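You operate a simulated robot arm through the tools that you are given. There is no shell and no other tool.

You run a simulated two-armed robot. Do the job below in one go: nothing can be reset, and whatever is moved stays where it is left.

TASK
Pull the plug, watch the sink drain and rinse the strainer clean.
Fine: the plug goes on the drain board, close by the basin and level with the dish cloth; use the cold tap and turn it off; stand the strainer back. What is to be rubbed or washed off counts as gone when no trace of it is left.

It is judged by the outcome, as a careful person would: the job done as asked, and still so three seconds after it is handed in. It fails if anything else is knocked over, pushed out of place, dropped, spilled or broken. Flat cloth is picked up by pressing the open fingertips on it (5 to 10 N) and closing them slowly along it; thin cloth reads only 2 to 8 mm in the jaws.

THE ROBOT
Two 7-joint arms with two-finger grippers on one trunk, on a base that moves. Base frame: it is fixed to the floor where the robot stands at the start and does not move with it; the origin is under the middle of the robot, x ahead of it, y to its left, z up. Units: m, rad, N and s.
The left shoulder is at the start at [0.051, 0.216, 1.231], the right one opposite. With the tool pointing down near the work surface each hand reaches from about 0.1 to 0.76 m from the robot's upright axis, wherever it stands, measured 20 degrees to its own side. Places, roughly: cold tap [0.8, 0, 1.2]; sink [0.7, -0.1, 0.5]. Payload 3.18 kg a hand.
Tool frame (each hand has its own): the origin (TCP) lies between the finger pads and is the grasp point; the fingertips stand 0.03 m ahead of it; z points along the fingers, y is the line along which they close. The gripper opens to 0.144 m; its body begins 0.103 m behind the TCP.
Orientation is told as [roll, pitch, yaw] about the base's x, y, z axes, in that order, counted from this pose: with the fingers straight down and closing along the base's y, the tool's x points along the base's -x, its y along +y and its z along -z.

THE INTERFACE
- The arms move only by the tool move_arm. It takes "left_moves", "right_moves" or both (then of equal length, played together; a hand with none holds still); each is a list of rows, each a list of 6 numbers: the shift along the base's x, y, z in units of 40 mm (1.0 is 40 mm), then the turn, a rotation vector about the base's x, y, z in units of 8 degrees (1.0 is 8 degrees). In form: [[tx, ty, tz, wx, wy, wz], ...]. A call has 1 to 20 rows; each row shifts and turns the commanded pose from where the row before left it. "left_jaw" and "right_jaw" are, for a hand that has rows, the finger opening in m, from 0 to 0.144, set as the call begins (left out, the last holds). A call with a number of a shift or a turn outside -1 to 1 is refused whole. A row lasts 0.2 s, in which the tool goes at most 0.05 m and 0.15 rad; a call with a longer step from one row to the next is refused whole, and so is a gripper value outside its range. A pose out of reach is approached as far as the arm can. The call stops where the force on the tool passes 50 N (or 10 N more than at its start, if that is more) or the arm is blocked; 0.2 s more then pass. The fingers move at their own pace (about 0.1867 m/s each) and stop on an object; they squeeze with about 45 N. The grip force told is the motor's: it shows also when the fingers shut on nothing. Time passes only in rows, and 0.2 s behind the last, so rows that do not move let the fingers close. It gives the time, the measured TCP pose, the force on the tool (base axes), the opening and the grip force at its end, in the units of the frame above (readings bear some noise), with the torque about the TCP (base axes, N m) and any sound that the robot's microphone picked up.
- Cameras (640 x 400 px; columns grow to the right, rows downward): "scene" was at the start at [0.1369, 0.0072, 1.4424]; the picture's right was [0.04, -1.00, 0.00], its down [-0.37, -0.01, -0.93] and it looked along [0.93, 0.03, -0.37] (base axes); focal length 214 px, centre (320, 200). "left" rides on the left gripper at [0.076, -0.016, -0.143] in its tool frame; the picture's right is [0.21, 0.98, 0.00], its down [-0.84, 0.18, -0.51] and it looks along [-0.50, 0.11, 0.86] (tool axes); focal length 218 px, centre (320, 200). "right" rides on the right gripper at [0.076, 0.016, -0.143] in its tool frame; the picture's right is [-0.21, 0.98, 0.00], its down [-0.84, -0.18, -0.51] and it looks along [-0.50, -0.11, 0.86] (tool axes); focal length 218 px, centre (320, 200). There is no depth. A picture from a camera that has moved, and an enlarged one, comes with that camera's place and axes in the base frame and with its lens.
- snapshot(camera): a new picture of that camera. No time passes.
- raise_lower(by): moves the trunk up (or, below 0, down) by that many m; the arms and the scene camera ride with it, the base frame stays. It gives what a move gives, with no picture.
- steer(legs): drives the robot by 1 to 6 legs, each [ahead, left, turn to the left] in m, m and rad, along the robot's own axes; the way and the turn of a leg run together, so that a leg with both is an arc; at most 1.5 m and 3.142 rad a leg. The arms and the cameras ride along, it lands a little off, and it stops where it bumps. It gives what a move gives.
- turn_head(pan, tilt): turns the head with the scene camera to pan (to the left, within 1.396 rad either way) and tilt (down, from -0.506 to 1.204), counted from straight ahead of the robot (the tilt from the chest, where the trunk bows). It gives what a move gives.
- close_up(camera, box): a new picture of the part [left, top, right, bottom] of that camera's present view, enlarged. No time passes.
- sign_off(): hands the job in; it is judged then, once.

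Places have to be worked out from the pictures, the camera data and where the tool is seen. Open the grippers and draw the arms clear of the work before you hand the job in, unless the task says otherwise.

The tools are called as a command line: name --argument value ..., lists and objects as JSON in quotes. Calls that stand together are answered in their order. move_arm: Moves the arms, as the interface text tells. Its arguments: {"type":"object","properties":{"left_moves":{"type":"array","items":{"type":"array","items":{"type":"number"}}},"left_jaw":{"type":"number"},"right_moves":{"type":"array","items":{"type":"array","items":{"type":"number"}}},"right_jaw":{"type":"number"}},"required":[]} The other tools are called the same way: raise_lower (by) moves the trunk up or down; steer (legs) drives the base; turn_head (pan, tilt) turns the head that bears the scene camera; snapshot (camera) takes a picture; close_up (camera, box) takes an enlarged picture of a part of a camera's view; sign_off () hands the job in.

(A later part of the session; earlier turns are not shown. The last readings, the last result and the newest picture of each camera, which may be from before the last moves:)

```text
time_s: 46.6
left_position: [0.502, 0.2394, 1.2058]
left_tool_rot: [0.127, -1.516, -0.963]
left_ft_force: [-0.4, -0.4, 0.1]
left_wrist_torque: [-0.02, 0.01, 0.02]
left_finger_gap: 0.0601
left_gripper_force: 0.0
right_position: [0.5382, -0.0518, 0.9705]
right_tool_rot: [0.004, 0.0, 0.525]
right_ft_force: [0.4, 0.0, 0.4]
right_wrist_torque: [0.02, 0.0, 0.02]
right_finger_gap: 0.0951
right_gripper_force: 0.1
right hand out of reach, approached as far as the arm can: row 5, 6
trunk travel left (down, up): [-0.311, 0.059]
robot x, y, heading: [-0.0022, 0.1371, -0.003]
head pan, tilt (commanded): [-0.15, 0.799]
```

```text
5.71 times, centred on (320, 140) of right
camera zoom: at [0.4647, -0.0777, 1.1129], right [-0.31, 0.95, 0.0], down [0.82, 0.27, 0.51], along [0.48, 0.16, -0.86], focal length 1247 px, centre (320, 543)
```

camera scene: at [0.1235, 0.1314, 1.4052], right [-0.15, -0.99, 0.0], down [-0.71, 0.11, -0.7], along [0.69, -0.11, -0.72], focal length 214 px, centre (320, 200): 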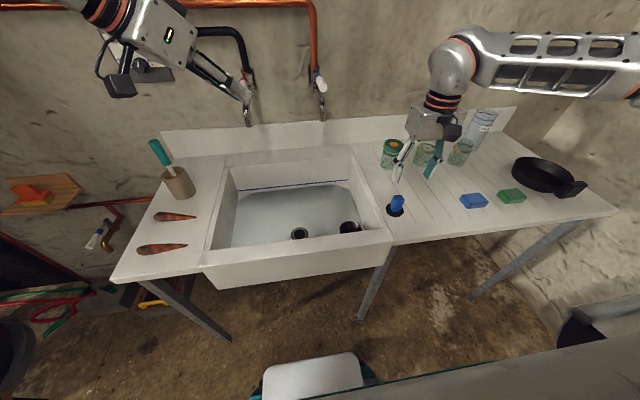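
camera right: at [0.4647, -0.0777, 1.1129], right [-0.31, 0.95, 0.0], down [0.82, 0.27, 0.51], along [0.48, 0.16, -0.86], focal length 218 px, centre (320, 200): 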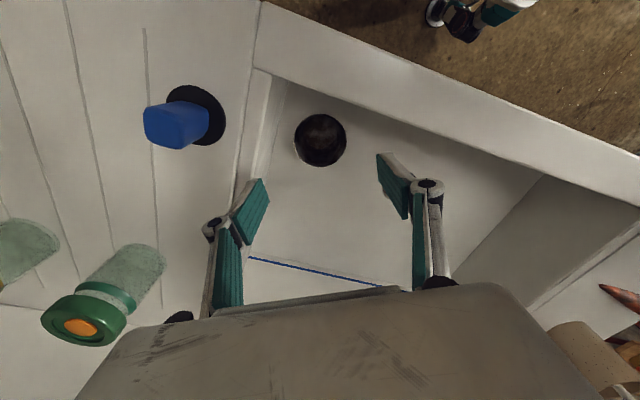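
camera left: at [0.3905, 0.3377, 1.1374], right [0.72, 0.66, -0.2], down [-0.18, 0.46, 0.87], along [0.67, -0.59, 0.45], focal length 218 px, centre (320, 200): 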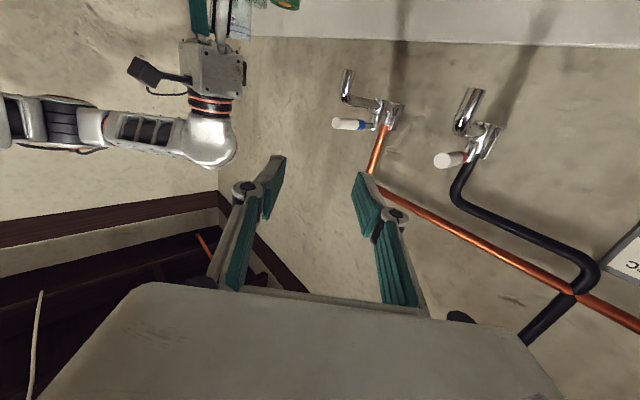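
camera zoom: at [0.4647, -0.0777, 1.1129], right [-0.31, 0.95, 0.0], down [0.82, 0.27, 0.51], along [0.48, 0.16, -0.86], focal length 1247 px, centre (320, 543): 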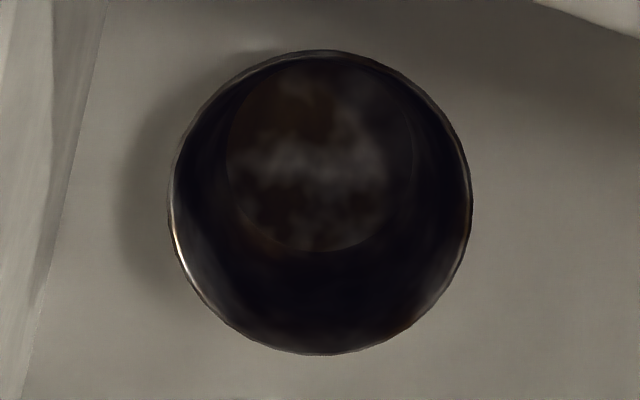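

Refined: strainer axis at about [0.546, -0.0505], rim 76 mm across near z 0.80, right wall at y ≈ -0.12, so a 30° yaw leaves room. I descend to just above the rim and check alignment.

move_arm --right_moves '[[0.1, 0.03, -0.7, 0, 0, 0], [0.1, 0, -0.7, 0, 0, 0], [0, 0, -0.7, 0, 0, 0], [0, 0, -0.6, 0, 0, 0], [0, 0, 0, 0, 0, 0]]' --right_jaw 0.092

snapshot --camera "right"

close_up --camera "scene" --box '[300, 160, 420, 250]'

```text
time_s: 47.8
left_position: [0.5022, 0.2403, 1.2057]
left_tool_rot: [0.126, -1.516, -0.964]
left_ft_force: [0.1, 0.3, 0.0]
left_wrist_torque: [-0.03, 0.02, 0.02]
left_finger_gap: 0.06
left_gripper_force: 0.1
right_position: [0.5447, -0.0527, 0.8642]
right_tool_rot: [0.003, -0.002, 0.525]
right_ft_force: [-0.4, -0.1, -0.3]
right_wrist_torque: [0.01, 0.03, -0.02]
right_finger_gap: 0.0924
right_gripper_force: 0.0
trunk travel left (down, up): [-0.311, 0.059]
robot x, y, heading: [0.0012, 0.1369, -0.006]
head pan, tilt (commanded): [-0.15, 0.799]
```

```text
taken
camera right: at [0.4713, -0.0776, 1.0043], right [-0.31, 0.95, 0.0], down [0.82, 0.27, 0.51], along [0.48, 0.16, -0.86], focal length 218 px, centre (320, 200)
```

right: 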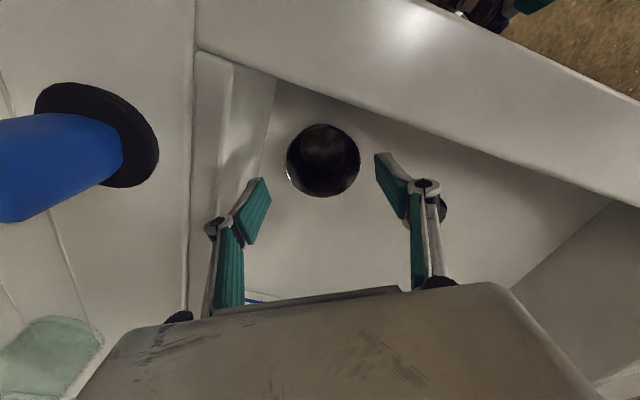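

```text
4.44 times, centred on (360, 205) of scene
camera zoom: at [0.1233, 0.1315, 1.4052], right [-0.15, -0.99, 0.0], down [-0.71, 0.11, -0.7], along [0.69, -0.11, -0.72], focal length 953 px, centre (142, 178)
```

zoom: 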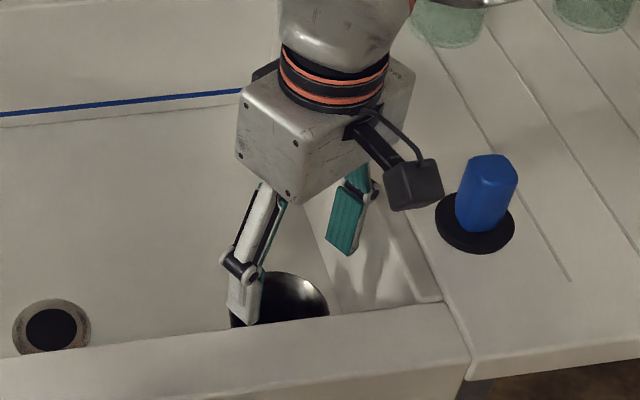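

Alignment is within about 2 mm (rim centre seen at (322,160), expected (321,162)). I narrow the jaws to 0.087 and descend so that the tips pass about 20 mm below the rim.

move_arm --right_moves '[[0.02, 0.05, -0.4, 0, 0, 0], [0, 0, -0.4, 0, 0, 0], [0, 0, -0.3, 0, 0, 0], [0, 0, -0.3, 0, 0, 0], [0, 0, 0, 0, 0, 0]]' --right_jaw 0.087

snapshot --camera "right"

close_up --camera "scene" --box '[300, 160, 420, 250]'

```text
time_s: 49.0
left_position: [0.5024, 0.2396, 1.2051]
left_tool_rot: [0.125, -1.517, -0.962]
left_ft_force: [-0.1, 0.8, 0.0]
left_wrist_torque: [0.01, 0.01, -0.01]
left_finger_gap: 0.0598
left_gripper_force: 0.1
right_position: [0.5456, -0.0488, 0.8073]
right_tool_rot: [0.003, 0.0, 0.525]
right_ft_force: [-0.2, 1.1, 0.5]
right_wrist_torque: [0.04, 0.01, 0.03]
right_finger_gap: 0.0869
right_gripper_force: 0.0
trunk travel left (down, up): [-0.311, 0.059]
robot x, y, heading: [-0.0002, 0.1396, -0.008]
head pan, tilt (commanded): [-0.15, 0.799]
```

```text
taken
camera right: at [0.472, -0.0737, 0.9494], right [-0.31, 0.95, 0.0], down [0.82, 0.27, 0.51], along [0.48, 0.16, -0.86], focal length 218 px, centre (320, 200)
```

right: 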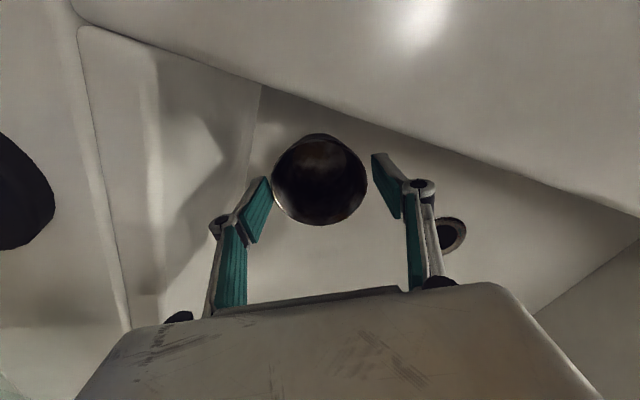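

```text
4.44 times, centred on (360, 205) of scene
camera zoom: at [0.1234, 0.1315, 1.4052], right [-0.15, -0.99, 0.0], down [-0.71, 0.11, -0.7], along [0.69, -0.11, -0.72], focal length 953 px, centre (142, 178)
```

zoom: 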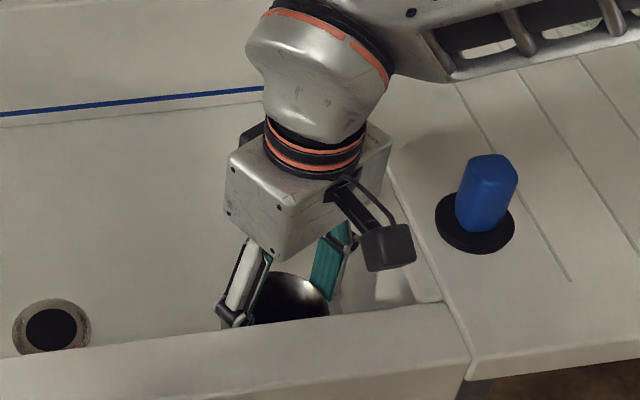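

The rim sits nearer z 0.79, so the tips are only about 13 mm below it. I go down 10 mm more and close the jaws on it.

move_arm --right_moves '[[0, -0.03, -0.25, 0, 0, 0], [0, 0, 0, 0, 0, 0]]'

move_arm --right_moves '[[0, 0, 0, 0, 0, 0], [0, 0, 0, 0, 0, 0], [0, 0, 0, 0, 0, 0]]' --right_jaw 0.05

snapshot --camera "right"

```text
time_s: 49.6
left_position: [0.5008, 0.2399, 1.2064]
left_tool_rot: [0.125, -1.517, -0.964]
left_ft_force: [0.6, -0.1, 0.2]
left_wrist_torque: [-0.02, -0.03, -0.02]
left_finger_gap: 0.0599
left_gripper_force: 0.0
right_position: [0.5456, -0.0508, 0.7975]
right_tool_rot: [0.003, 0.0, 0.524]
right_ft_force: [-0.6, 0.8, 0.3]
right_wrist_torque: [0.0, -0.01, 0.02]
right_finger_gap: 0.0868
right_gripper_force: 0.0
trunk travel left (down, up): [-0.311, 0.059]
robot x, y, heading: [0.0009, 0.1404, -0.002]
head pan, tilt (commanded): [-0.15, 0.799]
```

```text
time_s: 50.4
left_position: [0.5014, 0.2397, 1.2061]
left_tool_rot: [0.125, -1.518, -0.962]
left_ft_force: [0.1, -0.2, 0.0]
left_wrist_torque: [0.0, 0.04, 0.01]
left_finger_gap: 0.0598
left_gripper_force: 0.1
right_position: [0.5471, -0.0501, 0.7968]
right_tool_rot: [0.002, 0.0, 0.527]
right_ft_force: [1.5, 0.2, 1.3]
right_wrist_torque: [0.09, -0.02, -0.03]
right_finger_gap: 0.0742
right_gripper_force: 45.1
trunk travel left (down, up): [-0.311, 0.059]
robot x, y, heading: [0.0033, 0.1429, 0.002]
head pan, tilt (commanded): [-0.15, 0.799]
```

```text
taken
camera right: at [0.4727, -0.075, 0.9388], right [-0.31, 0.95, 0.0], down [0.82, 0.27, 0.51], along [0.48, 0.16, -0.86], focal length 218 px, centre (320, 200)
```

right: 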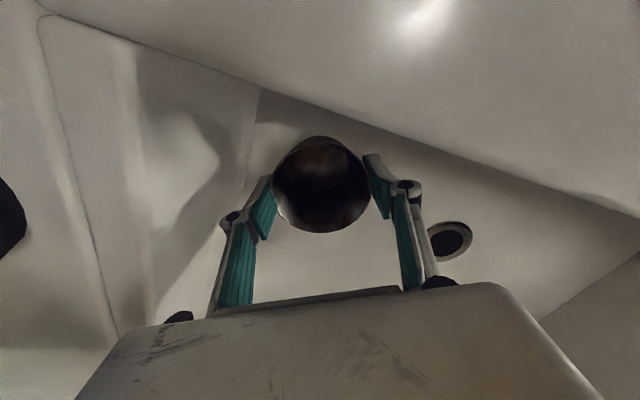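

The jaws hold the strainer at 74 mm; its home spot is TCP [0.546, -0.050, 0.797] at yaw 0.525. I lift it slowly.

move_arm --right_moves '[[0, 0, 0.2, 0, 0, 0], [0, 0, 0.4, 0, 0, 0], [0, 0, 0.6, 0, 0, 0], [0, 0, 0.7, 0, 0, 0], [0, 0, 0.7, 0, 0, 0], [0, 0, 0, 0, 0, 0]]'

snapshot --camera "right"

close_up --camera "scene" --box '[280, 140, 420, 250]'

```text
time_s: 51.8
left_position: [0.5025, 0.2386, 1.2052]
left_tool_rot: [0.123, -1.517, -0.957]
left_ft_force: [0.2, 1.1, -0.6]
left_wrist_torque: [0.0, -0.01, -0.01]
left_finger_gap: 0.06
left_gripper_force: 0.0
right_position: [0.546, -0.0513, 0.901]
right_tool_rot: [0.002, 0.0, 0.526]
right_ft_force: [0.0, 0.2, -0.5]
right_wrist_torque: [-0.02, 0.02, 0.01]
right_finger_gap: 0.0738
right_gripper_force: 44.8
trunk travel left (down, up): [-0.311, 0.059]
robot x, y, heading: [0.0009, 0.1415, -0.001]
head pan, tilt (commanded): [-0.15, 0.799]
```

```text
taken
camera right: at [0.4727, -0.0764, 1.0436], right [-0.31, 0.95, 0.0], down [0.82, 0.27, 0.51], along [0.48, 0.16, -0.86], focal length 218 px, centre (320, 200)
```

right: 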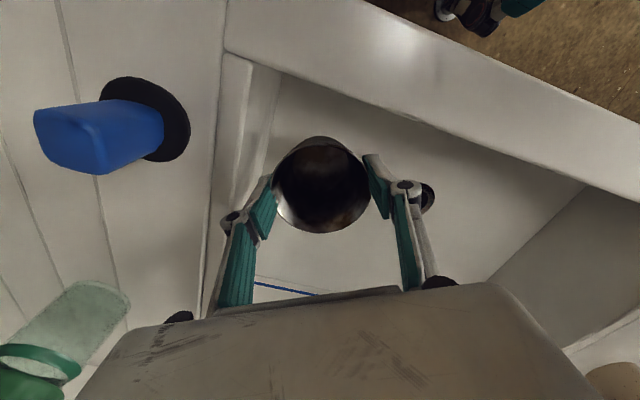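

```text
3.64 times, centred on (350, 195) of scene
camera zoom: at [0.1238, 0.1314, 1.4051], right [-0.15, -0.99, 0.0], down [-0.71, 0.11, -0.7], along [0.69, -0.11, -0.72], focal length 780 px, centre (211, 218)
```

zoom: 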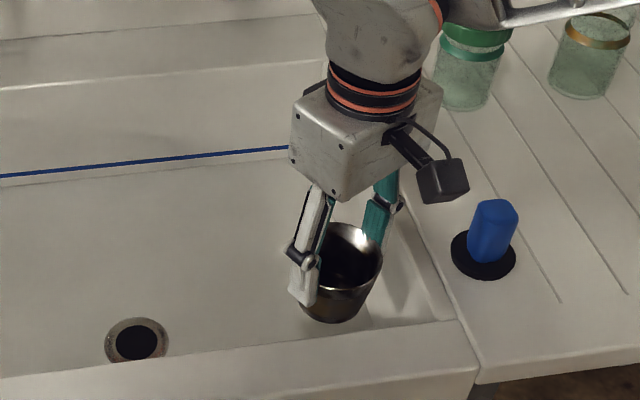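

The cup is held upright. Now I bring the left hand, jaws open 0.09, to a standoff just in front of the cold lever, heading about -35°.

move_arm --left_moves '[[0.675, -0.575, -0.03, 0, 0, 0.23], [0.675, -0.575, -0.03, 0, 0, 0.23], [0.675, -0.575, -0.03, 0, 0, 0.23], [0.675, -0.575, -0.03, 0, 0, 0.23], [0.675, -0.575, -0.03, 0, 0, 0.23], [0.675, -0.575, -0.03, 0, 0, 0.23], [0.675, -0.575, -0.03, 0, 0, 0.23], [0, 0, 0, 0, 0, 0]]' --left_jaw 0.09

snapshot --camera "left"

turn_head --pan -0.15 --tilt 0.45

snapshot --camera "scene"

```text
time_s: 53.6
left_position: [0.5548, 0.1958, 1.1988]
left_tool_rot: [0.102, -1.516, -0.876]
left_ft_force: [-0.1, 0.6, -0.4]
left_wrist_torque: [-0.01, 0.02, 0.0]
left_finger_gap: 0.0901
left_gripper_force: 0.1
left hand out of reach, approached as far as the arm can: row 2, 3, 4, 5, 6, 7
right_position: [0.5466, -0.0511, 0.9012]
right_tool_rot: [0.007, 0.001, 0.527]
right_ft_force: [0.5, 0.4, -0.2]
right_wrist_torque: [-0.03, -0.01, 0.02]
right_finger_gap: 0.0736
right_gripper_force: 44.8
trunk travel left (down, up): [-0.311, 0.059]
robot x, y, heading: [-0.0026, 0.1383, -0.004]
head pan, tilt (commanded): [-0.15, 0.799]
```

```text
taken
camera left: at [0.4379, 0.2874, 1.1312], right [0.68, 0.71, -0.2], down [-0.21, 0.45, 0.87], along [0.71, -0.55, 0.45], focal length 218 px, centre (320, 200)
```

left: 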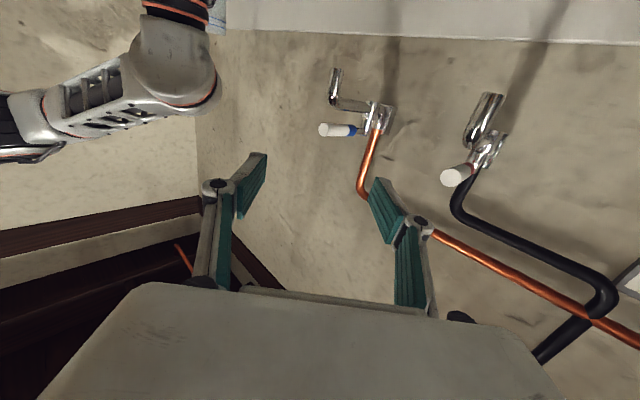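

```text
time_s: 54.5
left_position: [0.555, 0.1959, 1.1997]
left_tool_rot: [0.1, -1.517, -0.875]
left_ft_force: [0.3, -0.6, 0.3]
left_wrist_torque: [0.01, -0.01, 0.06]
left_finger_gap: 0.0901
left_gripper_force: 0.1
right_position: [0.5456, -0.0512, 0.9018]
right_tool_rot: [0.003, 0.001, 0.524]
right_ft_force: [-0.1, -0.1, -0.8]
right_wrist_torque: [0.0, -0.01, -0.01]
right_finger_gap: 0.0736
right_gripper_force: 44.8
trunk travel left (down, up): [-0.311, 0.059]
robot x, y, heading: [-0.0028, 0.1355, -0.0]
head pan, tilt (commanded): [-0.15, 0.45]
```

```text
taken
camera scene: at [0.1347, 0.1297, 1.4355], right [-0.15, -0.99, 0.0], down [-0.43, 0.07, -0.9], along [0.89, -0.14, -0.44], focal length 214 px, centre (320, 200)
```

scene: 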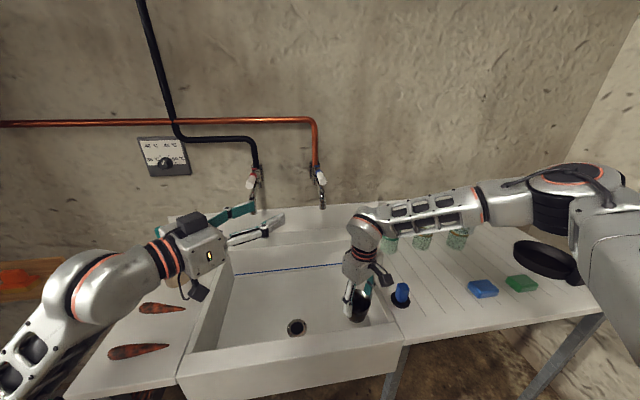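

The left arm is near its inward-yaw limit with that heading. I lift the strainer and park it a little to the right, and turn the left hand's heading to about -20° before trying to advance.

move_arm --right_moves '[[0, 0, 0.9, 0, 0, 0], [0, 0, 0.9, 0, 0, 0], [0, -0.6, 0, 0, 0, 0], [0, -0.6, 0, 0, 0, 0], [0, 0, 0, 0, 0, 0]]' --left_moves '[[0, 0, 0, 0, 0, 0.72], [0, 0, 0, 0, 0, 0.72], [0.05, -0.4, 0, 0, 0, 0.72], [0.05, -0.4, 0, 0, 0, 0.72], [0, 0, 0, 0, 0, 0]]'

move_arm --left_moves '[[0.6, -0.5, 0, 0, 0, 0], [0.6, -0.5, 0, 0, 0, 0], [0.6, -0.5, 0, 0, 0, 0]]'

snapshot --camera "left"

snapshot --camera "scene"

```text
time_s: 55.7
left_position: [0.5552, 0.1972, 1.1993]
left_tool_rot: [0.101, -1.516, -0.877]
left_ft_force: [0.1, -0.5, -0.2]
left_wrist_torque: [-0.03, 0.0, -0.03]
left_finger_gap: 0.09
left_gripper_force: 0.0
left hand out of reach, approached as far as the arm can: row 1, 2, 3, 4
right_position: [0.5471, -0.0528, 0.9511]
right_tool_rot: [0.005, 0.0, 0.525]
right_ft_force: [0.0, 0.1, -0.6]
right_wrist_torque: [0.0, 0.04, 0.0]
right_finger_gap: 0.0735
right_gripper_force: 45.1
right hand out of reach, approached as far as the arm can: row 2, 3, 4
trunk travel left (down, up): [-0.311, 0.059]
robot x, y, heading: [0.0004, 0.1416, -0.0]
head pan, tilt (commanded): [-0.15, 0.45]
```

```text
time_s: 56.5
left_position: [0.6298, 0.1443, 1.1926]
left_tool_rot: [0.103, -1.515, -0.88]
left_ft_force: [0.4, 1.0, -0.6]
left_wrist_torque: [-0.01, -0.02, -0.02]
left_finger_gap: 0.0898
left_gripper_force: 0.0
left hand out of reach, approached as far as the arm can: row 1, 2
right_position: [0.5492, -0.0533, 0.9499]
right_tool_rot: [0.003, 0.001, 0.526]
right_ft_force: [0.4, 0.4, -1.0]
right_wrist_torque: [0.04, 0.03, 0.0]
right_finger_gap: 0.0734
right_gripper_force: 45.7
trunk travel left (down, up): [-0.311, 0.059]
robot x, y, heading: [0.0015, 0.1387, -0.005]
head pan, tilt (commanded): [-0.15, 0.45]
```

```text
taken
camera left: at [0.5133, 0.235, 1.1243], right [0.68, 0.71, -0.2], down [-0.21, 0.45, 0.87], along [0.71, -0.55, 0.45], focal length 218 px, centre (320, 200)
```

left: 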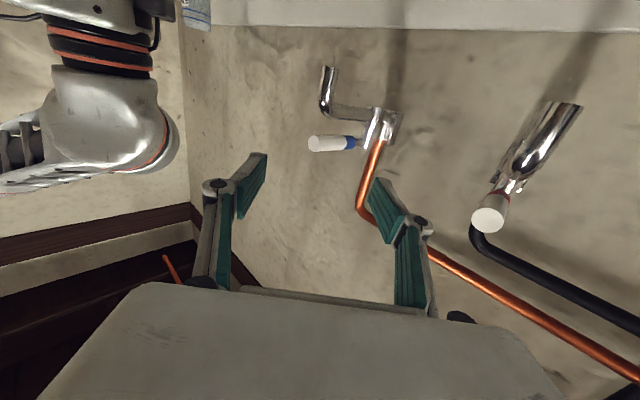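

```text
taken
camera scene: at [0.1353, 0.1288, 1.4355], right [-0.15, -0.99, 0.0], down [-0.43, 0.07, -0.9], along [0.89, -0.14, -0.44], focal length 214 px, centre (320, 200)
```

scene: 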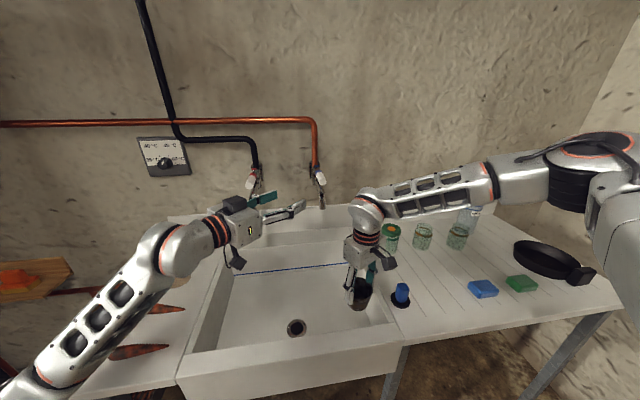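

Translation at heading -44° works after all (rotation outward is what was limited). I open the jaws to 0.11 and advance along the pointing direction toward the lever, so that it enters between the fingers.

move_arm --left_moves '[[0.65, -0.6, 0.03, 0, 0, 0], [0.65, -0.6, 0.03, 0, 0, 0], [0.65, -0.6, 0.03, 0, 0, 0], [0, 0, 0, 0, 0, 0]]' --left_jaw 0.11

snapshot --camera "left"

close_up --camera "scene" --box '[200, 140, 380, 260]'

```text
time_s: 57.5
left_position: [0.7087, 0.0746, 1.1963]
left_tool_rot: [0.093, -1.517, -0.867]
left_ft_force: [0.0, -0.1, 0.3]
left_wrist_torque: [0.04, 0.03, 0.0]
left_finger_gap: 0.1098
left_gripper_force: 0.0
right_position: [0.5469, -0.0522, 0.951]
right_tool_rot: [0.002, -0.001, 0.524]
right_ft_force: [0.0, 0.6, -1.3]
right_wrist_torque: [-0.02, 0.02, -0.01]
right_finger_gap: 0.0732
right_gripper_force: 45.2
trunk travel left (down, up): [-0.311, 0.059]
robot x, y, heading: [0.0019, 0.1416, 0.003]
head pan, tilt (commanded): [-0.15, 0.45]
```

```text
taken
camera left: at [0.5908, 0.165, 1.1279], right [0.68, 0.71, -0.2], down [-0.21, 0.45, 0.87], along [0.71, -0.55, 0.45], focal length 218 px, centre (320, 200)
```

left: 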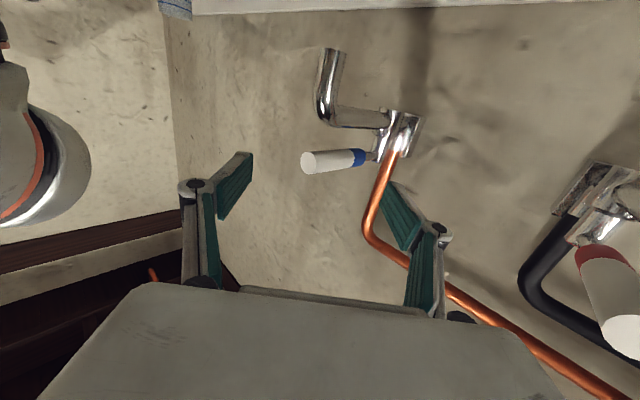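

```text
3.33 times, centred on (290, 200) of scene
camera zoom: at [0.1341, 0.1305, 1.4356], right [-0.15, -0.99, 0.0], down [-0.43, 0.07, -0.9], along [0.89, -0.14, -0.43], focal length 715 px, centre (420, 200)
```

zoom: 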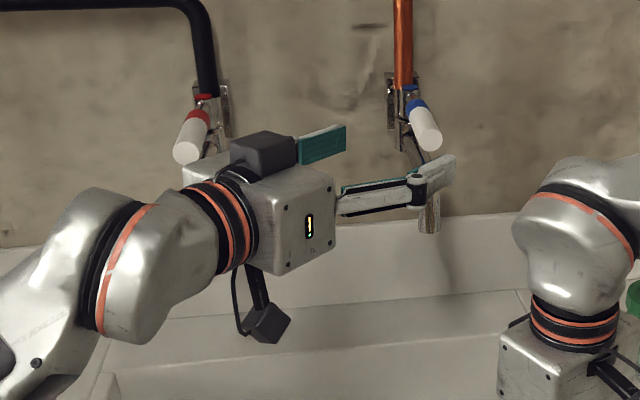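

Lever tip seen at (312,163), close to the predicted (309,166), so my model is good. I advance the last 80 mm to straddle the lever at TCP [0.775, 0.030, 1.197].

move_arm --left_moves '[[0.55, -0.37, 0.01, 0, 0, 0], [0.55, -0.37, 0.01, 0, 0, 0], [0.55, -0.37, 0.0, 0, 0, 0], [0, 0, 0, 0, 0, 0]]'

snapshot --camera "left"

close_up --camera "scene" --box '[200, 140, 380, 260]'

```text
time_s: 58.5
left_position: [0.773, 0.0283, 1.1967]
left_tool_rot: [0.097, -1.518, -0.871]
left_ft_force: [-0.1, -0.1, 0.6]
left_wrist_torque: [-0.01, 0.0, 0.03]
left_finger_gap: 0.1103
left_gripper_force: 0.0
right_position: [0.5482, -0.0521, 0.9509]
right_tool_rot: [0.001, 0.0, 0.525]
right_ft_force: [0.2, 0.9, -0.8]
right_wrist_torque: [-0.03, -0.02, 0.01]
right_finger_gap: 0.0732
right_gripper_force: 45.3
trunk travel left (down, up): [-0.311, 0.059]
robot x, y, heading: [0.0011, 0.1394, 0.001]
head pan, tilt (commanded): [-0.15, 0.45]
```

```text
taken
camera left: at [0.6566, 0.1188, 1.1279], right [0.68, 0.71, -0.2], down [-0.21, 0.45, 0.87], along [0.71, -0.55, 0.45], focal length 218 px, centre (320, 200)
```

left: 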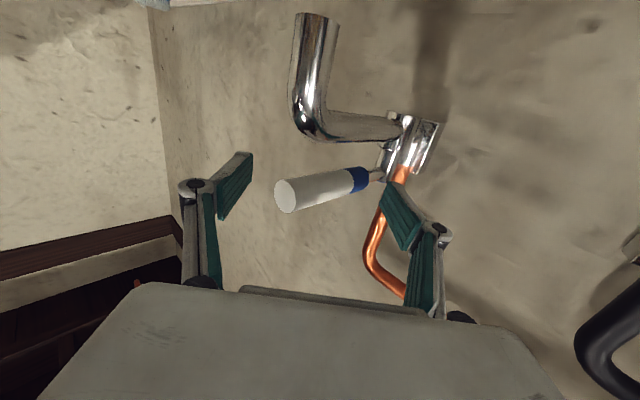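

```text
3.33 times, centred on (290, 200) of scene
camera zoom: at [0.1343, 0.1302, 1.4356], right [-0.15, -0.99, 0.0], down [-0.43, 0.07, -0.9], along [0.89, -0.14, -0.43], focal length 715 px, centre (420, 200)
```

zoom: 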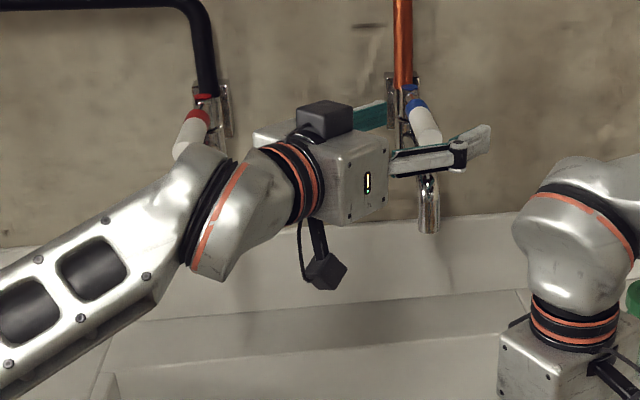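

The lever lies between the open fingers. I first try pushing it toward +y with the right-hand finger, in small steps with an eye on the force.

move_arm --left_moves '[[0, 0.3, 0, 0, 0, 0], [0, 0.3, 0, 0, 0, 0], [0, 0.3, 0, 0, 0, 0], [0, 0, 0, 0, 0, 0]]'

move_arm --left_moves '[[0, 0.15, 0, 0, 0, 0], [0, 0.15, 0, 0, 0, 0], [0, 0, 0, 0, 0, 0]]'

snapshot --camera "left"

```text
time_s: 59.5
left_position: [0.7726, 0.0613, 1.1977]
left_tool_rot: [0.119, -1.516, -0.902]
left_ft_force: [-4.8, -10.7, -0.2]
left_wrist_torque: [-0.01, -0.09, 0.14]
left_finger_gap: 0.1148
left_gripper_force: 3.8
right_position: [0.548, -0.054, 0.9501]
right_tool_rot: [0.003, -0.002, 0.523]
right_ft_force: [-0.5, 0.1, -0.9]
right_wrist_torque: [0.02, -0.02, 0.01]
right_finger_gap: 0.073
right_gripper_force: 45.1
trunk travel left (down, up): [-0.311, 0.059]
robot x, y, heading: [-0.0, 0.1412, -0.008]
head pan, tilt (commanded): [-0.15, 0.45]
```

```text
time_s: 60.3
left_position: [0.7697, 0.0694, 1.1991]
left_tool_rot: [0.154, -1.518, -0.935]
left_ft_force: [-9.4, -27.6, -1.8]
left_wrist_torque: [-0.14, -0.1, 0.37]
left_finger_gap: 0.1213
left_gripper_force: 8.8
right_position: [0.5464, -0.0566, 0.9499]
right_tool_rot: [0.005, -0.004, 0.522]
right_ft_force: [0.3, -0.1, -1.3]
right_wrist_torque: [0.01, 0.02, -0.03]
right_finger_gap: 0.0728
right_gripper_force: 44.8
trunk travel left (down, up): [-0.311, 0.059]
robot x, y, heading: [-0.002, 0.1344, 0.002]
head pan, tilt (commanded): [-0.15, 0.45]
```

```text
taken
camera left: at [0.6533, 0.1607, 1.1305], right [0.68, 0.7, -0.2], down [-0.21, 0.45, 0.87], along [0.7, -0.55, 0.45], focal length 218 px, centre (320, 200)
```

left: 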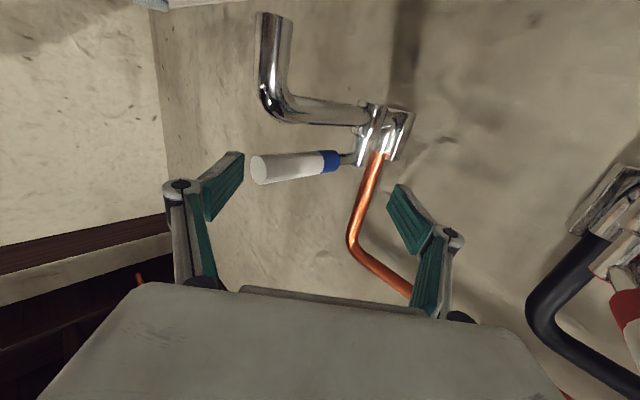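

At 29 N toward +y the lever does not budge (the finger yields instead), so that is its stop. I back out, close the fingers, and will push it the other way, toward -y, from its left side.

move_arm --left_moves '[[0, -0.5, 0, 0, 0, 0.1], [0, -0.5, 0, 0, 0, 0.1], [-0.55, 0.45, 0, 0, 0, 0.1], [-0.6, 0.6, 0, 0, 0, 0.1], [-0.6, 0.6, 0, 0, 0, 0], [-0.5, 0.5, 0, 0, 0, 0], [0, 0, 0, 0, 0, 0]]'

snapshot --camera "left"

```text
time_s: 61.9
left_position: [0.6965, 0.1327, 1.1749]
left_tool_rot: [0.073, -1.517, -0.795]
left_ft_force: [-0.2, 0.1, -0.5]
left_wrist_torque: [-0.01, 0.0, 0.01]
left_finger_gap: 0.11
left_gripper_force: 0.1
left hand out of reach, approached as far as the arm can: row 4, 5
right_position: [0.5484, -0.0528, 0.9513]
right_tool_rot: [0.003, 0.001, 0.525]
right_ft_force: [-0.1, 0.2, -1.5]
right_wrist_torque: [0.0, -0.03, 0.03]
right_finger_gap: 0.0728
right_gripper_force: 45.0
trunk travel left (down, up): [-0.311, 0.059]
robot x, y, heading: [0.004, 0.1399, -0.006]
head pan, tilt (commanded): [-0.15, 0.45]
```

```text
taken
camera left: at [0.5748, 0.2171, 1.1066], right [0.64, 0.74, -0.2], down [-0.23, 0.44, 0.87], along [0.73, -0.51, 0.45], focal length 218 px, centre (320, 200)
```

left: 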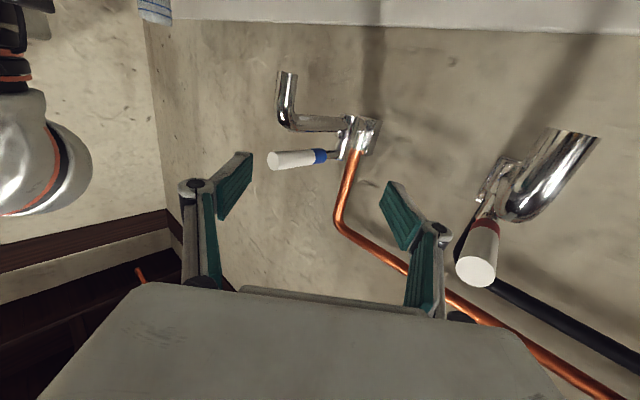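

Clear of the lever. I close the fingers and bring the tips to the lever's left side, about 20 mm from it at x ≈ 0.765, z 1.197.

move_arm --left_moves '[[0, 0, 0.3, 0, 0, 0], [0.4, -0.32, 0.25, 0, 0, 0], [0.4, -0.32, 0, 0, 0, 0], [0.35, -0.3, 0, 0, 0, 0], [0, 0, 0, 0, 0, 0]]' --left_jaw 0.0

snapshot --camera "left"

close_up --camera "scene" --box '[240, 140, 360, 230]'

```text
time_s: 63.1
left_position: [0.7417, 0.0944, 1.1977]
left_tool_rot: [0.092, -1.516, -0.809]
left_ft_force: [0.6, -0.7, 0.4]
left_wrist_torque: [0.04, 0.01, 0.02]
left_finger_gap: 0.0002
left_gripper_force: 30.8
right_position: [0.5479, -0.0522, 0.9499]
right_tool_rot: [0.003, 0.0, 0.525]
right_ft_force: [-0.8, 1.0, -0.3]
right_wrist_torque: [-0.03, 0.01, 0.01]
right_finger_gap: 0.0725
right_gripper_force: 44.6
trunk travel left (down, up): [-0.311, 0.059]
robot x, y, heading: [0.0011, 0.1391, -0.007]
head pan, tilt (commanded): [-0.15, 0.45]
```

```text
taken
camera left: at [0.6196, 0.1782, 1.1289], right [0.64, 0.74, -0.2], down [-0.23, 0.44, 0.87], along [0.74, -0.51, 0.45], focal length 218 px, centre (320, 200)
```

left: 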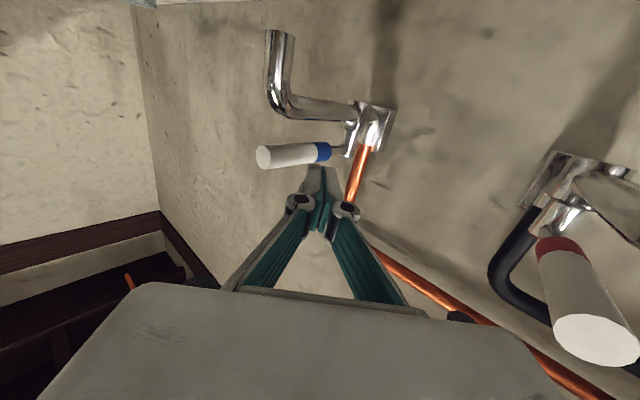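

```text
4.44 times, centred on (300, 185) of scene
camera zoom: at [0.1344, 0.1301, 1.4356], right [-0.15, -0.99, 0.0], down [-0.43, 0.07, -0.9], along [0.89, -0.14, -0.44], focal length 953 px, centre (409, 267)
```

zoom: 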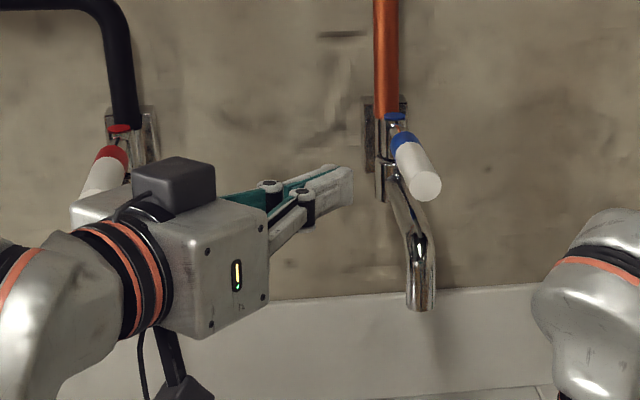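

The fingertips stand just left of the lever. I push toward -y in small rows and watch the force and sound.

move_arm --left_moves '[[0, -0.3, 0, 0, 0, 0], [0, -0.3, 0, 0, 0, 0], [0, -0.2, 0, 0, 0, 0], [0, 0, 0, 0, 0, 0]]'

move_arm --left_moves '[[0, -0.2, 0, 0, 0, 0], [0, -0.2, 0, 0, 0, 0], [0, 0, 0, 0, 0, 0]]'

snapshot --camera "left"

close_up --camera "scene" --box '[240, 140, 360, 230]'

```text
time_s: 64.1
left_position: [0.7439, 0.0762, 1.1911]
left_tool_rot: [0.08, -1.515, -0.803]
left_ft_force: [-0.5, 0.1, 0.1]
left_wrist_torque: [0.04, -0.02, 0.0]
left_finger_gap: 0.0001
left_gripper_force: 30.7
left hand out of reach, approached as far as the arm can: row 2, 3
right_position: [0.5483, -0.0531, 0.9508]
right_tool_rot: [0.002, -0.002, 0.525]
right_ft_force: [0.4, -0.8, -0.2]
right_wrist_torque: [-0.02, -0.04, 0.01]
right_finger_gap: 0.0728
right_gripper_force: 44.9
trunk travel left (down, up): [-0.311, 0.059]
robot x, y, heading: [0.0021, 0.1403, 0.0]
head pan, tilt (commanded): [-0.15, 0.45]
```

```text
time_s: 64.9
left_position: [0.7449, 0.0755, 1.1922]
left_tool_rot: [0.08, -1.515, -0.8]
left_ft_force: [-0.4, -0.7, 0.2]
left_wrist_torque: [0.0, -0.01, 0.01]
left_finger_gap: 0.0
left_gripper_force: 30.8
left hand out of reach, approached as far as the arm can: row 1, 2
right_position: [0.547, -0.0533, 0.9512]
right_tool_rot: [0.003, 0.0, 0.525]
right_ft_force: [0.2, -0.3, -0.9]
right_wrist_torque: [0.02, 0.02, -0.02]
right_finger_gap: 0.0723
right_gripper_force: 44.7
trunk travel left (down, up): [-0.311, 0.059]
robot x, y, heading: [0.0015, 0.1373, -0.004]
head pan, tilt (commanded): [-0.15, 0.45]
```

```text
taken
camera left: at [0.6218, 0.1594, 1.1232], right [0.64, 0.74, -0.2], down [-0.23, 0.44, 0.87], along [0.74, -0.51, 0.45], focal length 218 px, centre (320, 200)
```

left: 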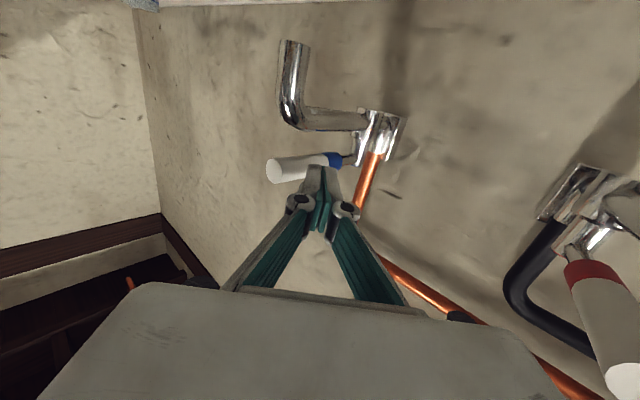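

```text
4.44 times, centred on (300, 185) of scene
camera zoom: at [0.1346, 0.1297, 1.4356], right [-0.15, -0.99, 0.0], down [-0.43, 0.07, -0.9], along [0.89, -0.14, -0.44], focal length 953 px, centre (409, 267)
```

zoom: 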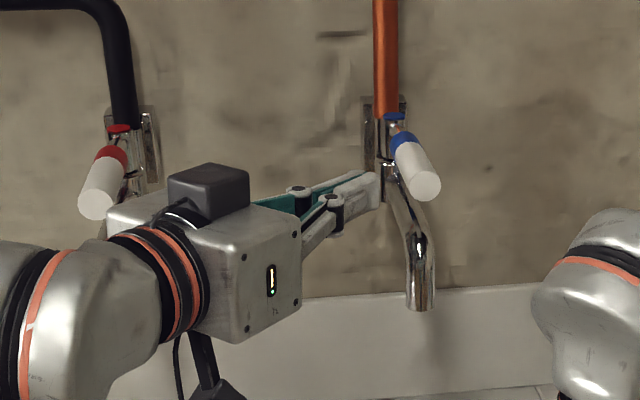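

A joint limit again, tied to the heading; turning the heading a bit further inward freed it before. I turn about -10° about z while pushing on toward -y.

move_arm --left_moves '[[0, 0, 0, 0, 0, -0.7], [0, 0, 0.1, 0, 0, -0.7], [0, -0.2, 0.05, 0, 0, 0], [0, -0.2, 0, 0, 0, 0], [0, 0, 0, 0, 0, 0]]'

snapshot --camera "left"

```text
time_s: 66.1
left_position: [0.7439, 0.0595, 1.197]
left_tool_rot: [0.101, -1.517, -1.016]
left_ft_force: [0.4, 0.8, -0.5]
left_wrist_torque: [0.03, 0.01, -0.01]
left_finger_gap: 0.0
left_gripper_force: 30.9
right_position: [0.5475, -0.0521, 0.9494]
right_tool_rot: [0.003, 0.0, 0.524]
right_ft_force: [-0.3, 0.1, -0.8]
right_wrist_torque: [0.01, -0.02, 0.01]
right_finger_gap: 0.0723
right_gripper_force: 44.5
trunk travel left (down, up): [-0.311, 0.059]
robot x, y, heading: [0.0002, 0.1463, -0.004]
head pan, tilt (commanded): [-0.15, 0.45]
```

```text
taken
camera left: at [0.641, 0.1648, 1.1289], right [0.77, 0.61, -0.2], down [-0.14, 0.47, 0.87], along [0.62, -0.64, 0.45], focal length 218 px, centre (320, 200)
```

left: 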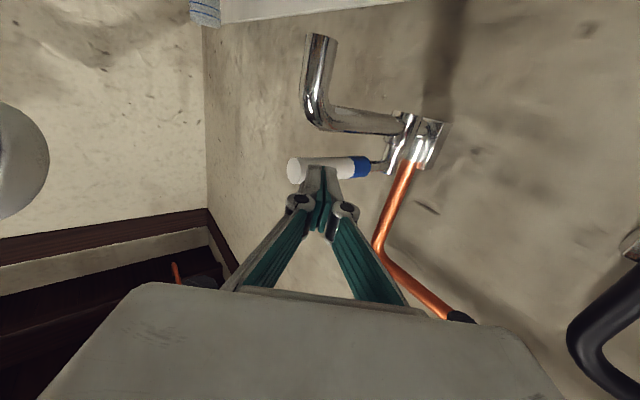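

The tips are now about at the lever's side. I push on toward -y in 8 mm rows.

move_arm --left_moves '[[0, -0.2, 0, 0, 0, 0], [0, -0.2, 0, 0, 0, 0], [0, 0, 0, 0, 0, 0]]'

snapshot --camera "left"

close_up --camera "scene" --box '[240, 140, 360, 230]'

```text
time_s: 66.9
left_position: [0.7434, 0.0422, 1.1982]
left_tool_rot: [0.09, -1.517, -1.005]
left_ft_force: [0.0, -0.2, 0.4]
left_wrist_torque: [0.0, -0.02, -0.01]
left_finger_gap: 0.0001
left_gripper_force: 30.7
right_position: [0.5476, -0.0517, 0.9513]
right_tool_rot: [0.004, 0.0, 0.526]
right_ft_force: [0.7, 0.3, -0.4]
right_wrist_torque: [-0.02, -0.01, -0.02]
right_finger_gap: 0.0722
right_gripper_force: 44.6
trunk travel left (down, up): [-0.311, 0.059]
robot x, y, heading: [-0.0008, 0.139, -0.002]
head pan, tilt (commanded): [-0.15, 0.45]
```

```text
taken
camera left: at [0.6405, 0.1486, 1.1291], right [0.77, 0.61, -0.2], down [-0.14, 0.47, 0.87], along [0.62, -0.64, 0.45], focal length 218 px, centre (320, 200)
```

left: 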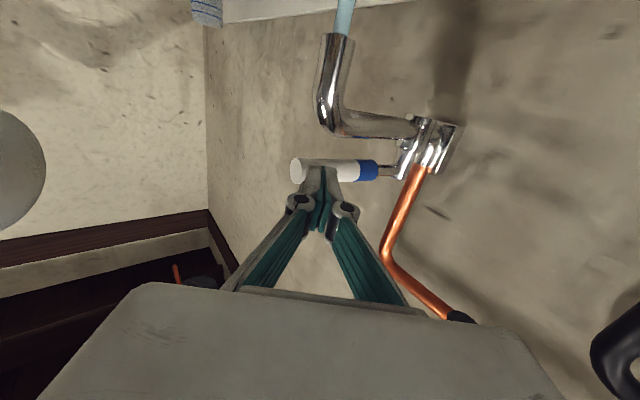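

```text
4.44 times, centred on (300, 185) of scene
camera zoom: at [0.1346, 0.1298, 1.4356], right [-0.15, -0.99, 0.0], down [-0.43, 0.07, -0.9], along [0.89, -0.14, -0.44], focal length 953 px, centre (409, 267)
```

zoom: 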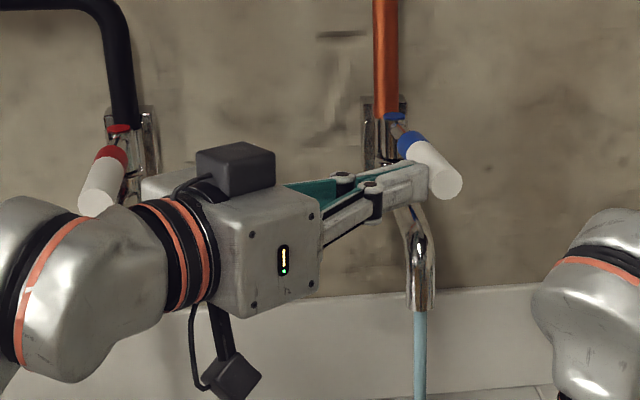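

Cold water is running: the lever turns freely toward -y. I look at where the stream lands in the basin.

turn_head --pan -0.15 --tilt 0.7

close_up --camera "scene" --box '[220, 60, 420, 240]'

snapshot --camera "right"

```text
time_s: 67.6
left_position: [0.7454, 0.0424, 1.1981]
left_tool_rot: [0.1, -1.518, -1.014]
left_ft_force: [0.3, -0.4, 1.0]
left_wrist_torque: [0.03, -0.01, -0.01]
left_finger_gap: 0.0
left_gripper_force: 31.0
right_position: [0.5472, -0.0532, 0.9506]
right_tool_rot: [0.004, 0.0, 0.524]
right_ft_force: [0.1, -0.6, 0.2]
right_wrist_torque: [-0.01, -0.01, 0.03]
right_finger_gap: 0.0722
right_gripper_force: 45.2
trunk travel left (down, up): [-0.311, 0.059]
robot x, y, heading: [0.0014, 0.14, -0.004]
head pan, tilt (commanded): [-0.15, 0.7]
```

```text
2.22 times, centred on (320, 150) of scene
camera zoom: at [0.1277, 0.1308, 1.4135], right [-0.15, -0.99, 0.0], down [-0.64, 0.1, -0.77], along [0.76, -0.12, -0.64], focal length 477 px, centre (320, 311)
```

zoom: 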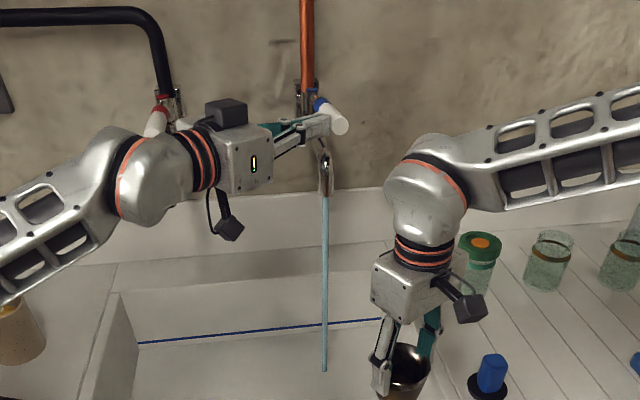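

```text
taken
camera right: at [0.4742, -0.0774, 1.0921], right [-0.31, 0.95, 0.0], down [0.82, 0.27, 0.51], along [0.48, 0.16, -0.86], focal length 218 px, centre (320, 200)
```

right: 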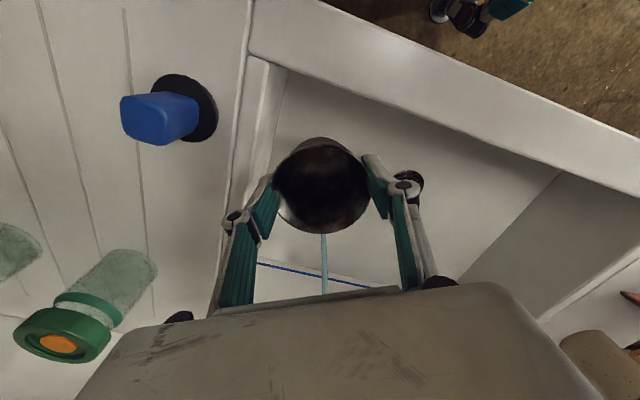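

The stream is about 8 mm thick and falls straight at [0.743, 0.026]. I carry the strainer toward it while tilting the right hand back about 35°, so that the hand stays clear of the spout.

move_arm --right_moves '[[0.5, 0.2, 0, 0.44, -0.76, 0], [0.5, 0.2, 0, 0.44, -0.76, 0], [0.5, 0.2, 0, 0.44, -0.76, 0], [0.5, 0.2, 0, 0.44, -0.76, 0], [0.5, 0.2, 0, 0.44, -0.76, 0], [0, 0, 0, 0, 0, 0]]'

snapshot --camera "scene"

snapshot --camera "right"

```text
time_s: 69.0
left_position: [0.7436, 0.0422, 1.1974]
left_tool_rot: [0.099, -1.516, -1.012]
left_ft_force: [-0.3, 0.2, 0.1]
left_wrist_torque: [0.0, 0.01, 0.01]
left_finger_gap: 0.0002
left_gripper_force: 30.8
right_position: [0.647, -0.0134, 0.951]
right_tool_rot: [0.003, -0.613, 0.525]
right_ft_force: [0.0, -0.6, -0.6]
right_wrist_torque: [-0.01, 0.01, -0.01]
right_finger_gap: 0.0721
right_gripper_force: 45.1
trunk travel left (down, up): [-0.311, 0.059]
robot x, y, heading: [-0.002, 0.1413, -0.005]
head pan, tilt (commanded): [-0.15, 0.7]
```

```text
taken
camera scene: at [0.1276, 0.131, 1.4134], right [-0.15, -0.99, 0.0], down [-0.64, 0.1, -0.77], along [0.76, -0.12, -0.64], focal length 214 px, centre (320, 200)
```

scene: 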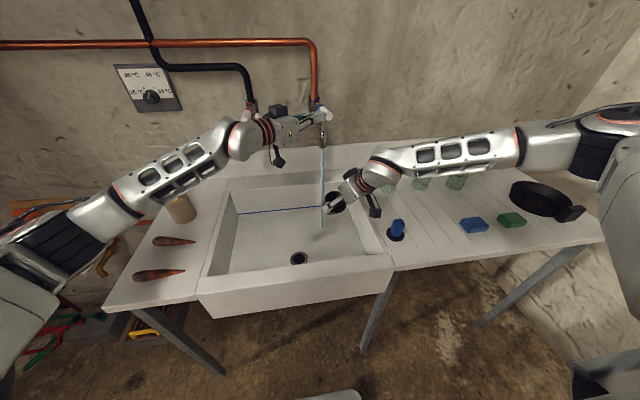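

```text
taken
camera right: at [0.5149, -0.0718, 1.0209], right [-0.34, 0.93, 0.12], down [0.43, 0.04, 0.9], along [0.83, 0.36, -0.42], focal length 218 px, centre (320, 200)
```

right: 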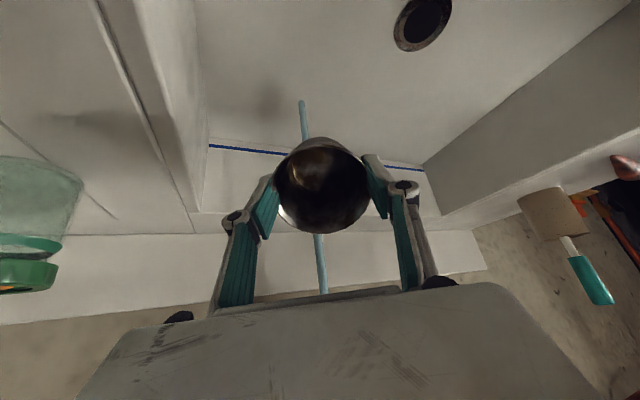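

The cup tilts with the hand, and the pose is well within reach. I take an enlarged baseline view of the dirt inside before rinsing.

close_up --camera "right" --box '[265, 130, 375, 240]'

close_up --camera "scene" --box '[290, 150, 390, 240]'

```text
3.64 times, centred on (320, 185) of right
camera zoom: at [0.5149, -0.0718, 1.0209], right [-0.34, 0.93, 0.12], down [0.43, 0.04, 0.9], along [0.83, 0.36, -0.42], focal length 794 px, centre (320, 254)
```

zoom: 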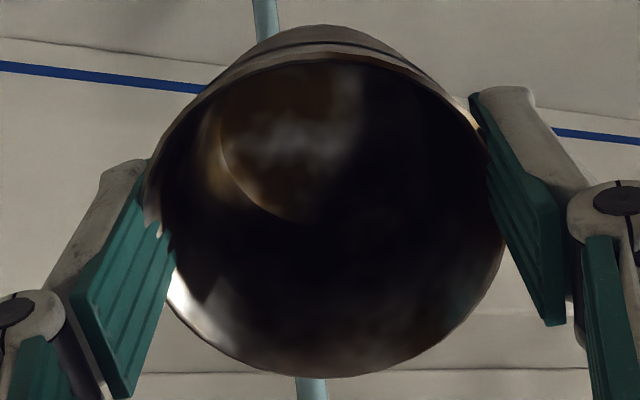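

```text
4.44 times, centred on (340, 195) of scene
camera zoom: at [0.1276, 0.131, 1.4134], right [-0.15, -0.99, 0.0], down [-0.64, 0.1, -0.77], along [0.76, -0.12, -0.64], focal length 953 px, centre (231, 222)
```

zoom: 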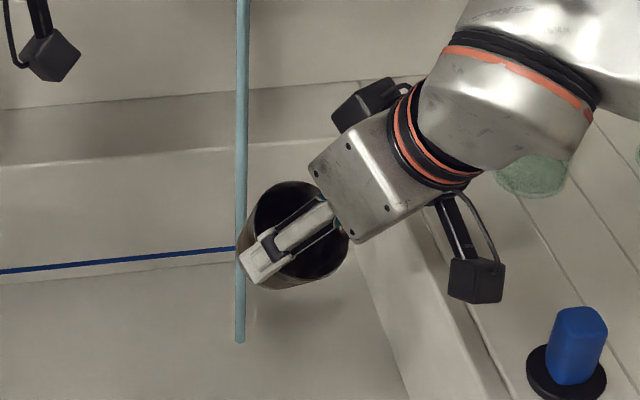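

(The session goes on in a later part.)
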